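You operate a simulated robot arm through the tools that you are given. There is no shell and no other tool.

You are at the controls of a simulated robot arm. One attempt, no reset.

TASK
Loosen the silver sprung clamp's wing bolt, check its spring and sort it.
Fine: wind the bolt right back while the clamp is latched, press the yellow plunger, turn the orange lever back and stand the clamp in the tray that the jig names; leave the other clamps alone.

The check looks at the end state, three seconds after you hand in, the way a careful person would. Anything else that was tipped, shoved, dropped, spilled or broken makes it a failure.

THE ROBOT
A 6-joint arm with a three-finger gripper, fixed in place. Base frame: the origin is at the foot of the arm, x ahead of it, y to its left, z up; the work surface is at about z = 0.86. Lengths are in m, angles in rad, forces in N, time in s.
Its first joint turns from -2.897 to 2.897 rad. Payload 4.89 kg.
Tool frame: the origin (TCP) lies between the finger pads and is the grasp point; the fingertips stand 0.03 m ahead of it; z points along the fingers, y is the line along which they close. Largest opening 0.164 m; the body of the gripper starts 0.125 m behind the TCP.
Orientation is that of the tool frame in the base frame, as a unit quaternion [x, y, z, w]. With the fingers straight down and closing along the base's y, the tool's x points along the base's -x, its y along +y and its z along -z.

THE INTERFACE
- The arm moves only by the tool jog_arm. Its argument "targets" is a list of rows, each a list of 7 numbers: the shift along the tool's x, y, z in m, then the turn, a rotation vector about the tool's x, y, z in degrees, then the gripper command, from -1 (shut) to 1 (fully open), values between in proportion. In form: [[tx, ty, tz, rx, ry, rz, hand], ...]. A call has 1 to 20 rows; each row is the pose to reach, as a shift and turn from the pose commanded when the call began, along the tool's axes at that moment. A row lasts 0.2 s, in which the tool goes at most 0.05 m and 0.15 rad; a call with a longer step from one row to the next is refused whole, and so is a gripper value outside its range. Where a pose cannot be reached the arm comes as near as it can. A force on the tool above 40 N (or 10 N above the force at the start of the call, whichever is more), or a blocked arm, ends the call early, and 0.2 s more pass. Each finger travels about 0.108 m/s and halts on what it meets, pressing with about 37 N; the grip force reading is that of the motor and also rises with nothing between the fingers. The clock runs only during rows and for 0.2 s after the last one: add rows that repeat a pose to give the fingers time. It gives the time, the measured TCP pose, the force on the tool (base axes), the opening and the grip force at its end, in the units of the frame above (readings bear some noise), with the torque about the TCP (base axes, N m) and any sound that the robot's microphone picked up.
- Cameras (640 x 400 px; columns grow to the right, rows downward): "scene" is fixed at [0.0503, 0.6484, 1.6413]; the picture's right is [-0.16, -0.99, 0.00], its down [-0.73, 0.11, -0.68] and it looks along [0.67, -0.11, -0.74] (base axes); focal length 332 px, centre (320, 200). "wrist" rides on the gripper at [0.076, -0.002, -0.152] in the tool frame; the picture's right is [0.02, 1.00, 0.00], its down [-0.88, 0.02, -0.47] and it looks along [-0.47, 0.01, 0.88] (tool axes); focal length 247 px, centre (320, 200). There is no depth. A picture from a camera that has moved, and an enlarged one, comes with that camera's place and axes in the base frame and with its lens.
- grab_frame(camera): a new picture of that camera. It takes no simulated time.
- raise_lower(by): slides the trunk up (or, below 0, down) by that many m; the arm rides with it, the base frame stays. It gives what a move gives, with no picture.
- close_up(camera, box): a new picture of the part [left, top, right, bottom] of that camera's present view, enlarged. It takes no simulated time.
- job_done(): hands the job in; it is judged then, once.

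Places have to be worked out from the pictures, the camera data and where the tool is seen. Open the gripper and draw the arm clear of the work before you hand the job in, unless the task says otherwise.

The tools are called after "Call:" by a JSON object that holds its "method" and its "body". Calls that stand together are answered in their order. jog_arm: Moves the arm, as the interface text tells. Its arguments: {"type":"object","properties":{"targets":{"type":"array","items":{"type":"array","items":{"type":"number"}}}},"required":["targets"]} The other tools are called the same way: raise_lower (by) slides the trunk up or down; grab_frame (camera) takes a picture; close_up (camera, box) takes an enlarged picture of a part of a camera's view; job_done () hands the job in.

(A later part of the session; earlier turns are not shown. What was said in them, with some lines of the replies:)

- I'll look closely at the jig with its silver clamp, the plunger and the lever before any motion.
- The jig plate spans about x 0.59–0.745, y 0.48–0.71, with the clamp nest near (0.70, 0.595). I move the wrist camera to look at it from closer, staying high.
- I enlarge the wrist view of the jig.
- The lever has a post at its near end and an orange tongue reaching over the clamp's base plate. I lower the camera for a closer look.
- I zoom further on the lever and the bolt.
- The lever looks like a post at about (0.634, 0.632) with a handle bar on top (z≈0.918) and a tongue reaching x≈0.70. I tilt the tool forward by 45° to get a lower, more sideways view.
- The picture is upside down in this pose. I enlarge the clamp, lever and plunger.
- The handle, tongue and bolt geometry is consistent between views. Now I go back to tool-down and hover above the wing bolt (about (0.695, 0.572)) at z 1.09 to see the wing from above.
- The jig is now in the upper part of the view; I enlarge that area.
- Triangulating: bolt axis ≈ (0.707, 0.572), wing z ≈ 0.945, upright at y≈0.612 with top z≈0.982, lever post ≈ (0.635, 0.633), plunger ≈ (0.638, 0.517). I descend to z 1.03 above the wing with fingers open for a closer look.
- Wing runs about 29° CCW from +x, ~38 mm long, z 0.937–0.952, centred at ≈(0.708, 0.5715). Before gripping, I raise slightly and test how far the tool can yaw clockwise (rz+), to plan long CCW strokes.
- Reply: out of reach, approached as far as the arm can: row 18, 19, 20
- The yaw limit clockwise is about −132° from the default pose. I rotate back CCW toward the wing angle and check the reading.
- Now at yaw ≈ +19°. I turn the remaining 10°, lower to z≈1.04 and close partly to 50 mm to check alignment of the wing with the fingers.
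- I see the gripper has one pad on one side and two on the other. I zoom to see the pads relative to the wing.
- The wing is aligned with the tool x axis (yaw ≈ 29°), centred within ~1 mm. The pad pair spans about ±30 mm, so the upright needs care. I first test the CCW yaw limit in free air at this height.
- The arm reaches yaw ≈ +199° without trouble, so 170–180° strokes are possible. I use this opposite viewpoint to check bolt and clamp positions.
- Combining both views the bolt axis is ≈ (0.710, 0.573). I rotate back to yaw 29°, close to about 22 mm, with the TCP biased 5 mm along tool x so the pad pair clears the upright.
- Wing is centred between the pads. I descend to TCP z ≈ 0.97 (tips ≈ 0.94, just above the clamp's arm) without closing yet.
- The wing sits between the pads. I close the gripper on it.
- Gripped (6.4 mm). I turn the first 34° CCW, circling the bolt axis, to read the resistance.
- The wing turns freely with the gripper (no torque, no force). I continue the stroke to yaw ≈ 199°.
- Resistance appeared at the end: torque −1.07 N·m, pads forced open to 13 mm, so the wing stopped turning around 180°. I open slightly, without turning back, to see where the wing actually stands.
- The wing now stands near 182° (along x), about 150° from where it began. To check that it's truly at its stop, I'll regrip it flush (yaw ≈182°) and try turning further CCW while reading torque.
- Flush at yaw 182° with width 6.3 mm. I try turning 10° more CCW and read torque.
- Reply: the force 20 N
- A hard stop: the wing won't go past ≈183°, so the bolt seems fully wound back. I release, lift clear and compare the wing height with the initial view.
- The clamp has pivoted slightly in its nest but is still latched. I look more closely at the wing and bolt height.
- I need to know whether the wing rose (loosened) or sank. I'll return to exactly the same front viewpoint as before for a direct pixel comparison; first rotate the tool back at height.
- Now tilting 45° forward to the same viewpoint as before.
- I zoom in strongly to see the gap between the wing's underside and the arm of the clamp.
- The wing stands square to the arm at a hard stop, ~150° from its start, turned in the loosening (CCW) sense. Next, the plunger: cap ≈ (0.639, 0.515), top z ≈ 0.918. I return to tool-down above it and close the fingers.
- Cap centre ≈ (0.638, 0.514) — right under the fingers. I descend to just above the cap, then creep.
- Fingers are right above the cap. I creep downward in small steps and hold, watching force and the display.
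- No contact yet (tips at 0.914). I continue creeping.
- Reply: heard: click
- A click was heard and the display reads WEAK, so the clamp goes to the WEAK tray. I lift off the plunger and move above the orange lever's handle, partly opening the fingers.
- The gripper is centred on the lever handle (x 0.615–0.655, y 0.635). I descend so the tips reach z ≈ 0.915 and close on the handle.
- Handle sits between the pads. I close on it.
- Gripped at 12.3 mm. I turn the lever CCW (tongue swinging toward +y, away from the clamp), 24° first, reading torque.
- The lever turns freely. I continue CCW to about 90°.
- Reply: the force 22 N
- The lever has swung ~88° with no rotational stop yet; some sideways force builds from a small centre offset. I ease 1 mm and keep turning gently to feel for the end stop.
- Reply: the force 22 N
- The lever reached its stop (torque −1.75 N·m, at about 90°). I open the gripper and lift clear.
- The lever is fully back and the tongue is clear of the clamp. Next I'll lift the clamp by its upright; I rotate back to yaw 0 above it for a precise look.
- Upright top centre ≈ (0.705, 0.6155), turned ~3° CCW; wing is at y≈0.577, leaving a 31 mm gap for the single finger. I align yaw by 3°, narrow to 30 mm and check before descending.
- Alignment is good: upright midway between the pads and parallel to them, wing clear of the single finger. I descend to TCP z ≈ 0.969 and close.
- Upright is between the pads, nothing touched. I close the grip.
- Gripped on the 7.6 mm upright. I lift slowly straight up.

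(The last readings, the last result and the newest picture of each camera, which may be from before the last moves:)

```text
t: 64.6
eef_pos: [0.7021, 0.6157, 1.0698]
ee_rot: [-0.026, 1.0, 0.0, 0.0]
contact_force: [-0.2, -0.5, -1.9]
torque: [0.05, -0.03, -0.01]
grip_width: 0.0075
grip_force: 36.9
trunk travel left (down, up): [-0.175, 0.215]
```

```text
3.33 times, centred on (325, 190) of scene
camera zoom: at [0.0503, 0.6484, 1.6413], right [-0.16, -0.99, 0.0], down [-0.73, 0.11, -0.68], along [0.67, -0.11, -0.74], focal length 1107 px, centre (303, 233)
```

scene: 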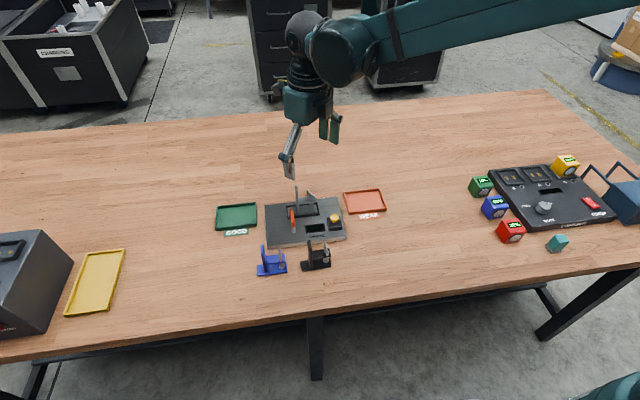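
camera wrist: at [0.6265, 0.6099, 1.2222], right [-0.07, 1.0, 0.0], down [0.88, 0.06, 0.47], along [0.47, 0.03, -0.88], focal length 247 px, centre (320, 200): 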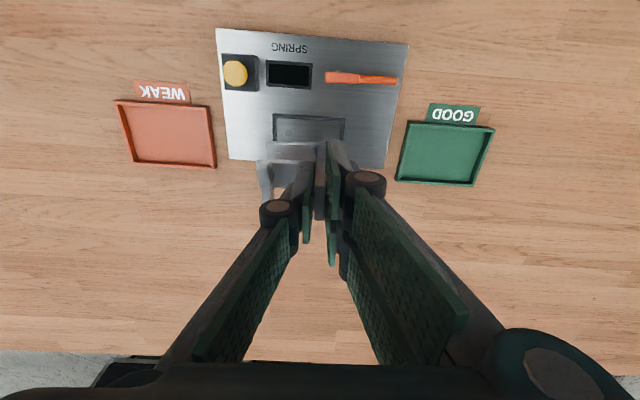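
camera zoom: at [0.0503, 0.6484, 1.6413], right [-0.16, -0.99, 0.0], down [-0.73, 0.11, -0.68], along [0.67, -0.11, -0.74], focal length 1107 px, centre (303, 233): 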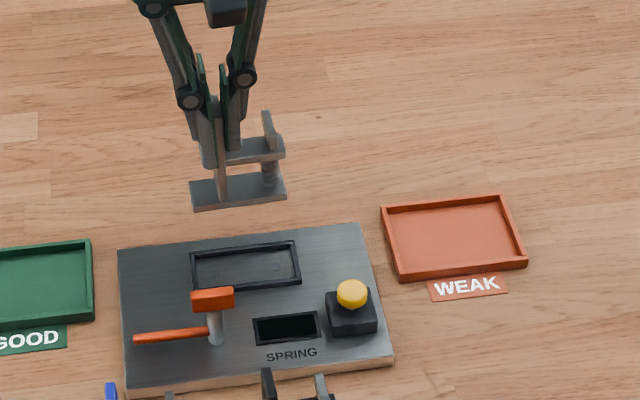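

The clamp is held firmly and upright. WEAK tray centre ≈ (0.725, 0.4015); the base centre lies ~14 mm to −y of the upright, so I carry the TCP to about (0.722, 0.4155) at height.

Call:
{"method": "jog_arm", "body": {"targets": [[-0.0012, -0.025, 0, 0, 0, 0.5, -1], [-0.0024, -0.05, 0, 0, 0, 1, -1], [-0.0036, -0.075, 0, 0, 0, 1.5, -1], [-0.0048, -0.1, 0, 0, 0, 2, -1], [-0.0059, -0.126, 0, 0, 0, 2.5, -1], [-0.0071, -0.151, 0, 0, 0, 3, -1], [-0.0083, -0.176, 0, 0, 0, 3, -1], [-0.0095, -0.201, 0, 0, 0, 3, -1], [-0.0095, -0.201, 0, 0, 0, 3, -1]]}}

Call:
{"method": "grab_frame", "body": {"camera": "wrist"}}

Call:
{"method": "close_up", "body": {"camera": "scene", "box": [270, 110, 430, 250]}}

```text
t: 66.6
eef_pos: [0.7226, 0.4159, 1.0713]
ee_rot: [0.001, 1.0, 0.0, 0.0]
contact_force: [0.5, 1.1, -1.6]
torque: [0.08, -0.03, 0.0]
grip_width: 0.0076
grip_force: 37.0
trunk travel left (down, up): [-0.175, 0.215]
```

```text
taken
camera wrist: at [0.6462, 0.4141, 1.2228], right [-0.02, 1.0, 0.0], down [0.88, 0.02, 0.47], along [0.47, 0.01, -0.88], focal length 247 px, centre (320, 200)
```

wrist: 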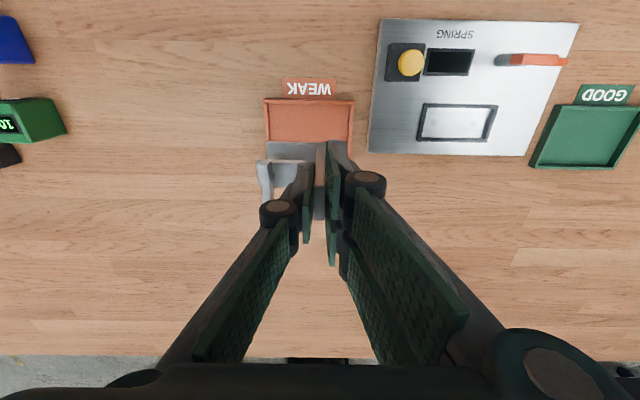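

```text
2.86 times, centred on (350, 180) of scene
camera zoom: at [0.0503, 0.6484, 1.6413], right [-0.16, -0.99, 0.0], down [-0.73, 0.11, -0.68], along [0.67, -0.11, -0.74], focal length 949 px, centre (234, 257)
```

zoom: 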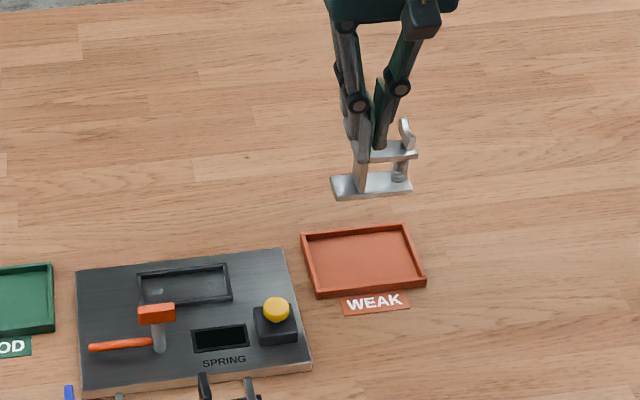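

The base spans about y 0.364–0.449 and the tray 0.342–0.457 inside; I shift 6 mm to −y to centre and lower most of the way.

Call:
{"method": "jog_arm", "body": {"targets": [[0.003, -0.006, 0.02, 0, 0, 0, -1], [0.003, -0.006, 0.045, 0, 0, 0, -1], [0.003, -0.006, 0.07, 0, 0, 0, -1], [0.003, -0.006, 0.09, 0, 0, 0, -1], [0.003, -0.006, 0.1, 0, 0, 0, -1], [0.003, -0.006, 0.1, 0, 0, 0, -1]]}}

Call:
{"method": "close_up", "body": {"camera": "scene", "box": [320, 130, 420, 230]}}

Call:
{"method": "close_up", "body": {"camera": "wrist", "box": [220, 60, 420, 240]}}

```text
t: 68.0
eef_pos: [0.7189, 0.4089, 0.9706]
ee_rot: [0.001, 1.0, 0.0, 0.0]
contact_force: [0.1, 0.9, -2.5]
torque: [0.02, 0.03, 0.02]
grip_width: 0.0075
grip_force: 37.1
trunk travel left (down, up): [-0.175, 0.215]
```

```text
4.00 times, centred on (370, 180) of scene
camera zoom: at [0.0503, 0.6484, 1.6413], right [-0.16, -0.99, 0.0], down [-0.73, 0.11, -0.68], along [0.67, -0.11, -0.74], focal length 1328 px, centre (120, 280)
```

zoom: 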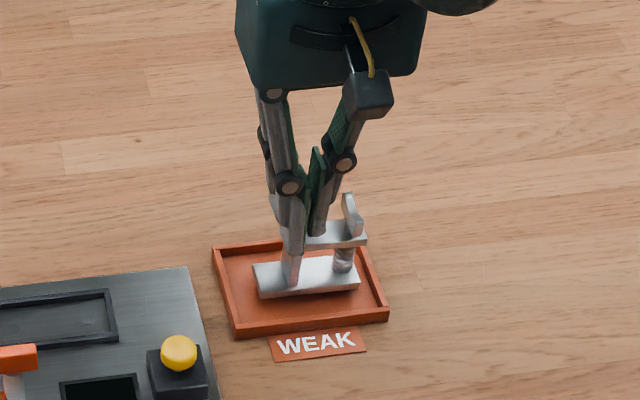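

```text
2.22 times, centred on (320, 150) of wrist
camera zoom: at [0.643, 0.4082, 1.1216], right [-0.02, 1.0, 0.0], down [0.88, 0.02, 0.47], along [0.47, 0.01, -0.88], focal length 549 px, centre (320, 311)
```

zoom: 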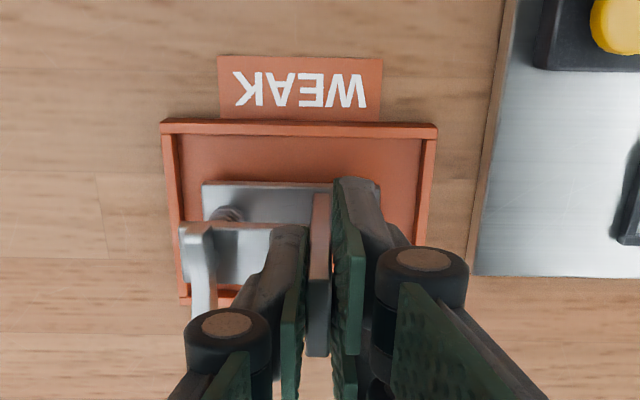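

Base is well inside the tray outline. I creep down a few millimetres at a time, watching the vertical force.

Call:
{"method": "jog_arm", "body": {"targets": [[0, 0, 0.003, 0, 0, 0, -1], [0, 0, 0.006, 0, 0, 0, -1], [0, 0, 0.009, 0, 0, 0, -1], [0, 0, 0.009, 0, 0, 0, -1]]}}

Call:
{"method": "close_up", "body": {"camera": "scene", "box": [320, 130, 420, 230]}}

```text
t: 69.0
eef_pos: [0.719, 0.4103, 0.9612]
ee_rot: [0.001, 1.0, 0.0, 0.0]
contact_force: [0.8, -0.2, -2.3]
torque: [0.03, 0.03, -0.02]
grip_width: 0.0075
grip_force: 36.7
trunk travel left (down, up): [-0.175, 0.215]
```

```text
4.00 times, centred on (370, 180) of scene
camera zoom: at [0.0503, 0.6484, 1.6413], right [-0.16, -0.99, 0.0], down [-0.73, 0.11, -0.68], along [0.67, -0.11, -0.74], focal length 1328 px, centre (120, 280)
```

zoom: 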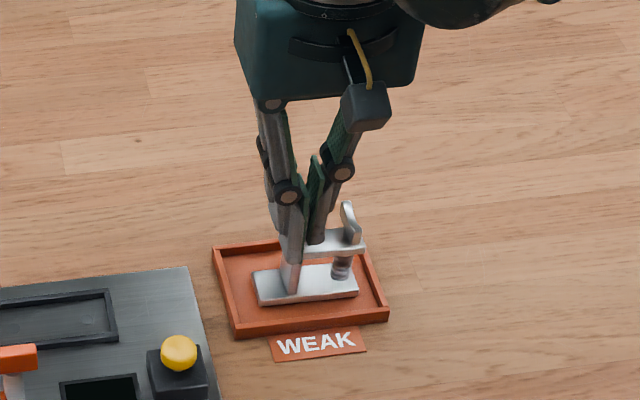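

Still hanging (−2.3 N). I continue creeping down.

Call:
{"method": "jog_arm", "body": {"targets": [[0, 0, 0.002, 0, 0, 0, -1], [0, 0, 0.004, 0, 0, 0, -1], [0, 0, 0.006, 0, 0, 0, -1], [0, 0, 0.006, 0, 0, 0, -1]]}}

Call:
{"method": "close_up", "body": {"camera": "scene", "box": [330, 160, 400, 220]}}

```text
t: 70.0
eef_pos: [0.7179, 0.4094, 0.956]
ee_rot: [0.001, 1.0, 0.0, 0.0]
contact_force: [3.4, 3.9, 26.7]
torque: [0.12, -0.18, 0.03]
grip_width: 0.0075
grip_force: 37.2
trunk travel left (down, up): [-0.175, 0.215]
```

```text
6.67 times, centred on (365, 190) of scene
camera zoom: at [0.0503, 0.6484, 1.6413], right [-0.16, -0.99, 0.0], down [-0.73, 0.11, -0.68], along [0.67, -0.11, -0.74], focal length 2214 px, centre (20, 267)
```

zoom: 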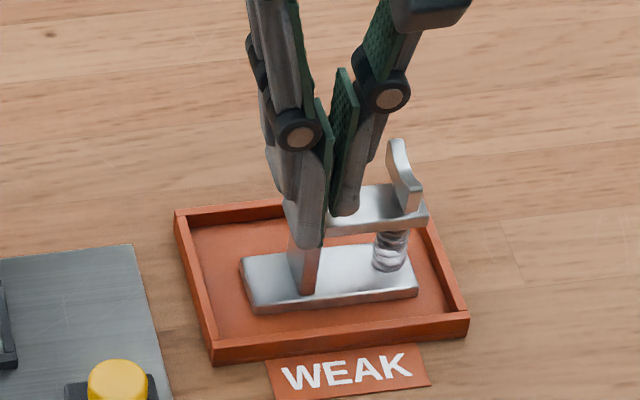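

The clamp touches the tray floor (26.7 N). I ease off ~1.5 mm so it just rests, then open to 30 mm (single finger stays clear of the wing).

Call:
{"method": "jog_arm", "body": {"targets": [[0, 0, -0.0015, 0, 0, 0, -1], [0, 0, -0.0015, 0, 0, 0, -1], [0, 0, -0.0015, 0, 0, 0, -0.85], [0, 0, -0.0015, 0, 0, 0, -0.75], [0, 0, -0.0015, 0, 0, 0, -0.65], [0, 0, -0.0015, 0, 0, 0, -0.65]]}}

Call:
{"method": "close_up", "body": {"camera": "scene", "box": [330, 160, 400, 220]}}

Call:
{"method": "close_up", "body": {"camera": "wrist", "box": [220, 60, 420, 240]}}

```text
t: 71.4
eef_pos: [0.7204, 0.4104, 0.9576]
ee_rot: [0.001, 1.0, 0.0, 0.0]
contact_force: [-0.2, 0.4, 0.6]
torque: [-0.02, 0.0, 0.02]
grip_width: 0.0287
grip_force: 0.0
trunk travel left (down, up): [-0.175, 0.215]
```

```text
6.67 times, centred on (365, 190) of scene
camera zoom: at [0.0503, 0.6484, 1.6413], right [-0.16, -0.99, 0.0], down [-0.73, 0.11, -0.68], along [0.67, -0.11, -0.74], focal length 2214 px, centre (20, 267)
```

zoom: 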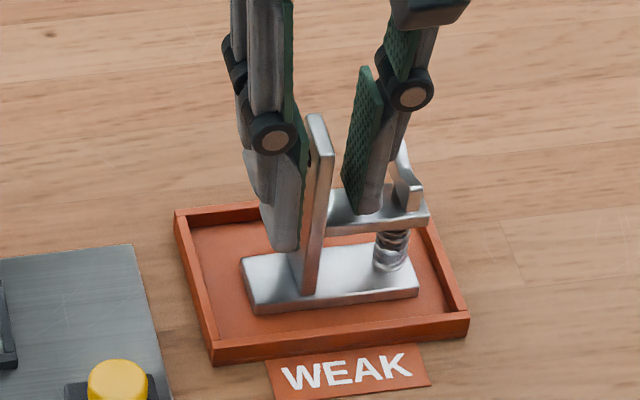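

```text
2.22 times, centred on (320, 150) of wrist
camera zoom: at [0.6431, 0.4084, 1.1087], right [-0.02, 1.0, 0.0], down [0.88, 0.02, 0.47], along [0.47, 0.01, -0.88], focal length 549 px, centre (320, 311)
```

zoom: 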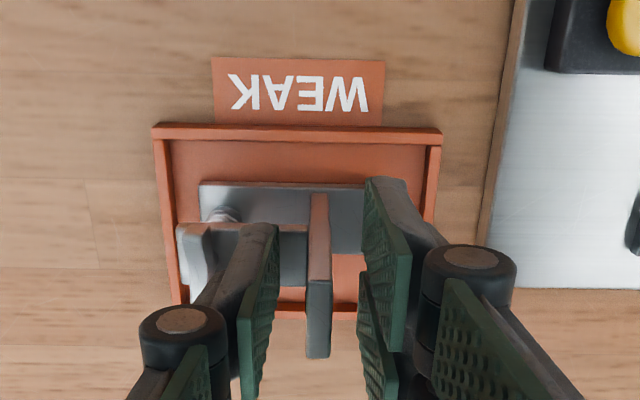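

Clamp stands free in the tray. I lift straight up clear of it.

Call:
{"method": "jog_arm", "body": {"targets": [[0, 0, -0.01, 0, 0, 0, -0.65], [0, 0, -0.025, 0, 0, 0, -0.65], [0, 0, -0.045, 0, 0, 0, -0.65], [0, 0, -0.08, 0, 0, 0, -0.65], [0, 0, -0.12, 0, 0, 0, -0.65], [0, 0, -0.16, 0, 0, 0, -0.4], [0, 0, -0.16, 0, 0, 0, -0.4]]}}

Call:
{"method": "grab_frame", "body": {"camera": "scene"}}

Call:
{"method": "close_up", "body": {"camera": "scene", "box": [330, 150, 400, 225]}}

Call:
{"method": "close_up", "body": {"camera": "wrist", "box": [240, 80, 440, 260]}}

```text
t: 73.0
eef_pos: [0.7195, 0.4093, 1.1174]
ee_rot: [0.001, 1.0, -0.001, 0.001]
contact_force: [-0.5, 0.0, 0.3]
torque: [0.06, -0.1, 0.05]
grip_width: 0.0491
grip_force: 0.0
trunk travel left (down, up): [-0.175, 0.215]
```

```text
taken
```

scene: 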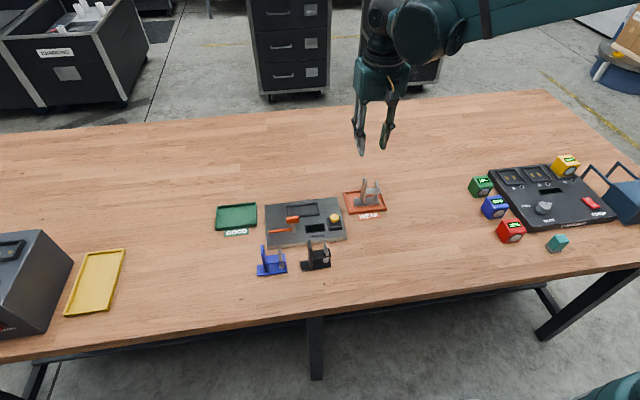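

```text
5.33 times, centred on (365, 188) of scene
camera zoom: at [0.0503, 0.6484, 1.6413], right [-0.16, -0.99, 0.0], down [-0.73, 0.11, -0.68], along [0.67, -0.11, -0.74], focal length 1771 px, centre (80, 267)
```

zoom: 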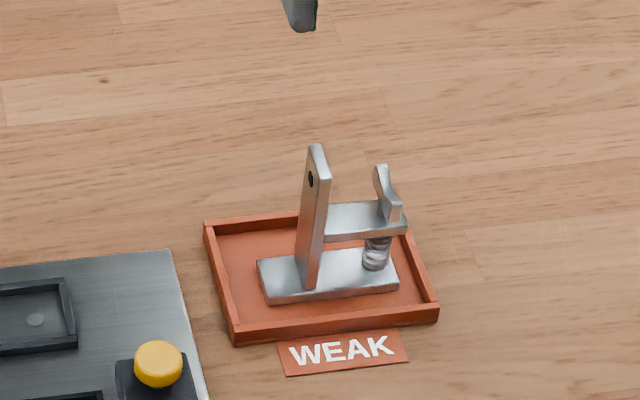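

```text
2.22 times, centred on (340, 170) of wrist
camera zoom: at [0.6426, 0.4071, 1.2692], right [-0.02, 1.0, 0.0], down [0.88, 0.02, 0.47], along [0.47, 0.01, -0.88], focal length 549 px, centre (276, 267)
```

zoom: 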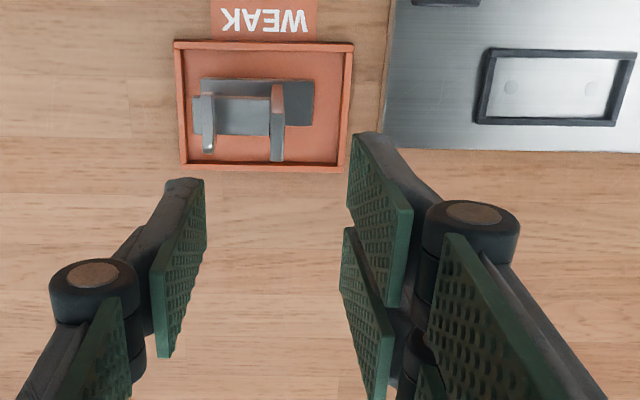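

The silver clamp stands upright in the WEAK tray, wing still at its back stop, lever turned back, the other clamps untouched. I draw the arm up and back toward its start pose and open the gripper.

Call:
{"method": "jog_arm", "body": {"targets": [[0.02, -0.015, -0.03, 0, 0, 0, 0], [0.045, -0.03, -0.06, 0, 0, 0, 0.4], [0.075, -0.045, -0.085, 0, 0, 0, 0.8], [0.105, -0.065, -0.088, 0, 0, 0, 1], [0.135, -0.085, -0.088, 0, 0, 0, 1], [0.165, -0.105, -0.088, 0, 0, 0, 1], [0.165, -0.105, -0.088, 0, 0, 0, 1]]}}

Call:
{"method": "grab_frame", "body": {"camera": "scene"}}

Call:
{"method": "close_up", "body": {"camera": "scene", "box": [200, 160, 400, 290]}}

Call:
{"method": "close_up", "body": {"camera": "scene", "box": [345, 170, 385, 215]}}

```text
t: 74.6
eef_pos: [0.5547, 0.3049, 1.2068]
ee_rot: [0.001, 1.0, 0.0, -0.001]
contact_force: [-0.7, -1.0, 0.2]
torque: [0.03, -0.09, -0.02]
grip_width: 0.164
grip_force: 0.1
trunk travel left (down, up): [-0.175, 0.215]
```

```text
taken
```

scene: 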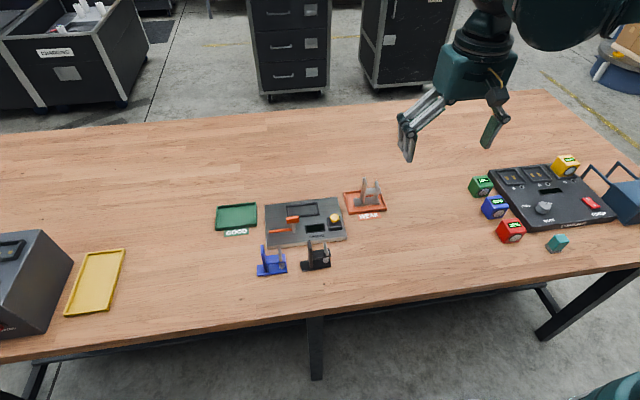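

```text
3.08 times, centred on (300, 225) of scene
camera zoom: at [0.0503, 0.6484, 1.6413], right [-0.16, -0.99, 0.0], down [-0.73, 0.11, -0.68], along [0.67, -0.11, -0.74], focal length 1022 px, centre (382, 123)
```

zoom: 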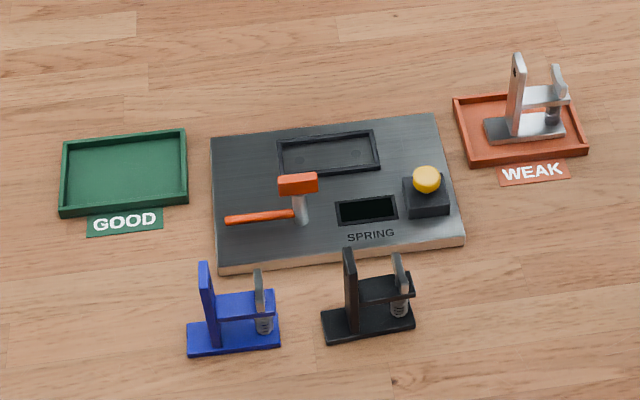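

```text
8.89 times, centred on (365, 192) of scene
camera zoom: at [0.0503, 0.6484, 1.6413], right [-0.16, -0.99, 0.0], down [-0.73, 0.11, -0.68], along [0.67, -0.11, -0.74], focal length 2952 px, centre (-80, 267)
```

zoom: 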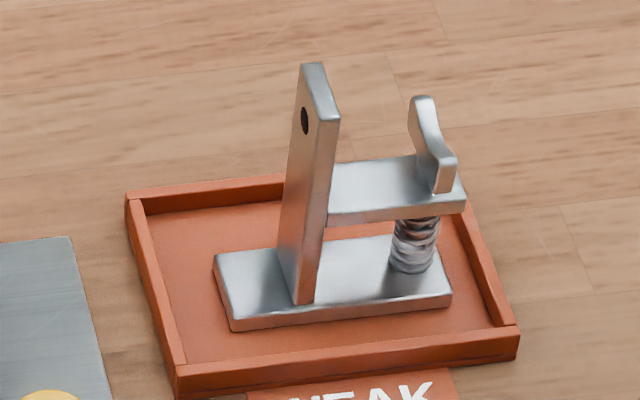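

The clamp stands square in the WEAK tray and the lever is back. The jig, plunger and other clamps are where they were, the gripper is open and the arm is clear, so I hand the job in.

Call:
{"method": "job_done", "body": {}}

```text
The job is handed in.
```

I wound the silver clamp's bolt back to its stop, tested the spring and stood the clamp in the WEAK tray. I then handed the job in; I haven't seen the judging result.

- **Bolt:** with the clamp latched, I turned the wing counter-clockwise about 150° until it hit a hard stop. A second try from there would not move it further. I couldn't see the bolt rise, so calling this "right back" rests on counter-clockwise being the loosening direction.
- **Spring check:** pressing the yellow plunger gave a click and the display read WEAK.
- **Lever:** the orange lever is turned back about 90° to its stop, clear of the clamp.
- **Everything else:** in the last pictures the blue and black clamps are standing where they were and nothing else looks disturbed. The gripper is open and the arm is back near its starting position.

While I pushed against the bolt's stop, the clamp twisted about 3° in its nest. It stayed latched.
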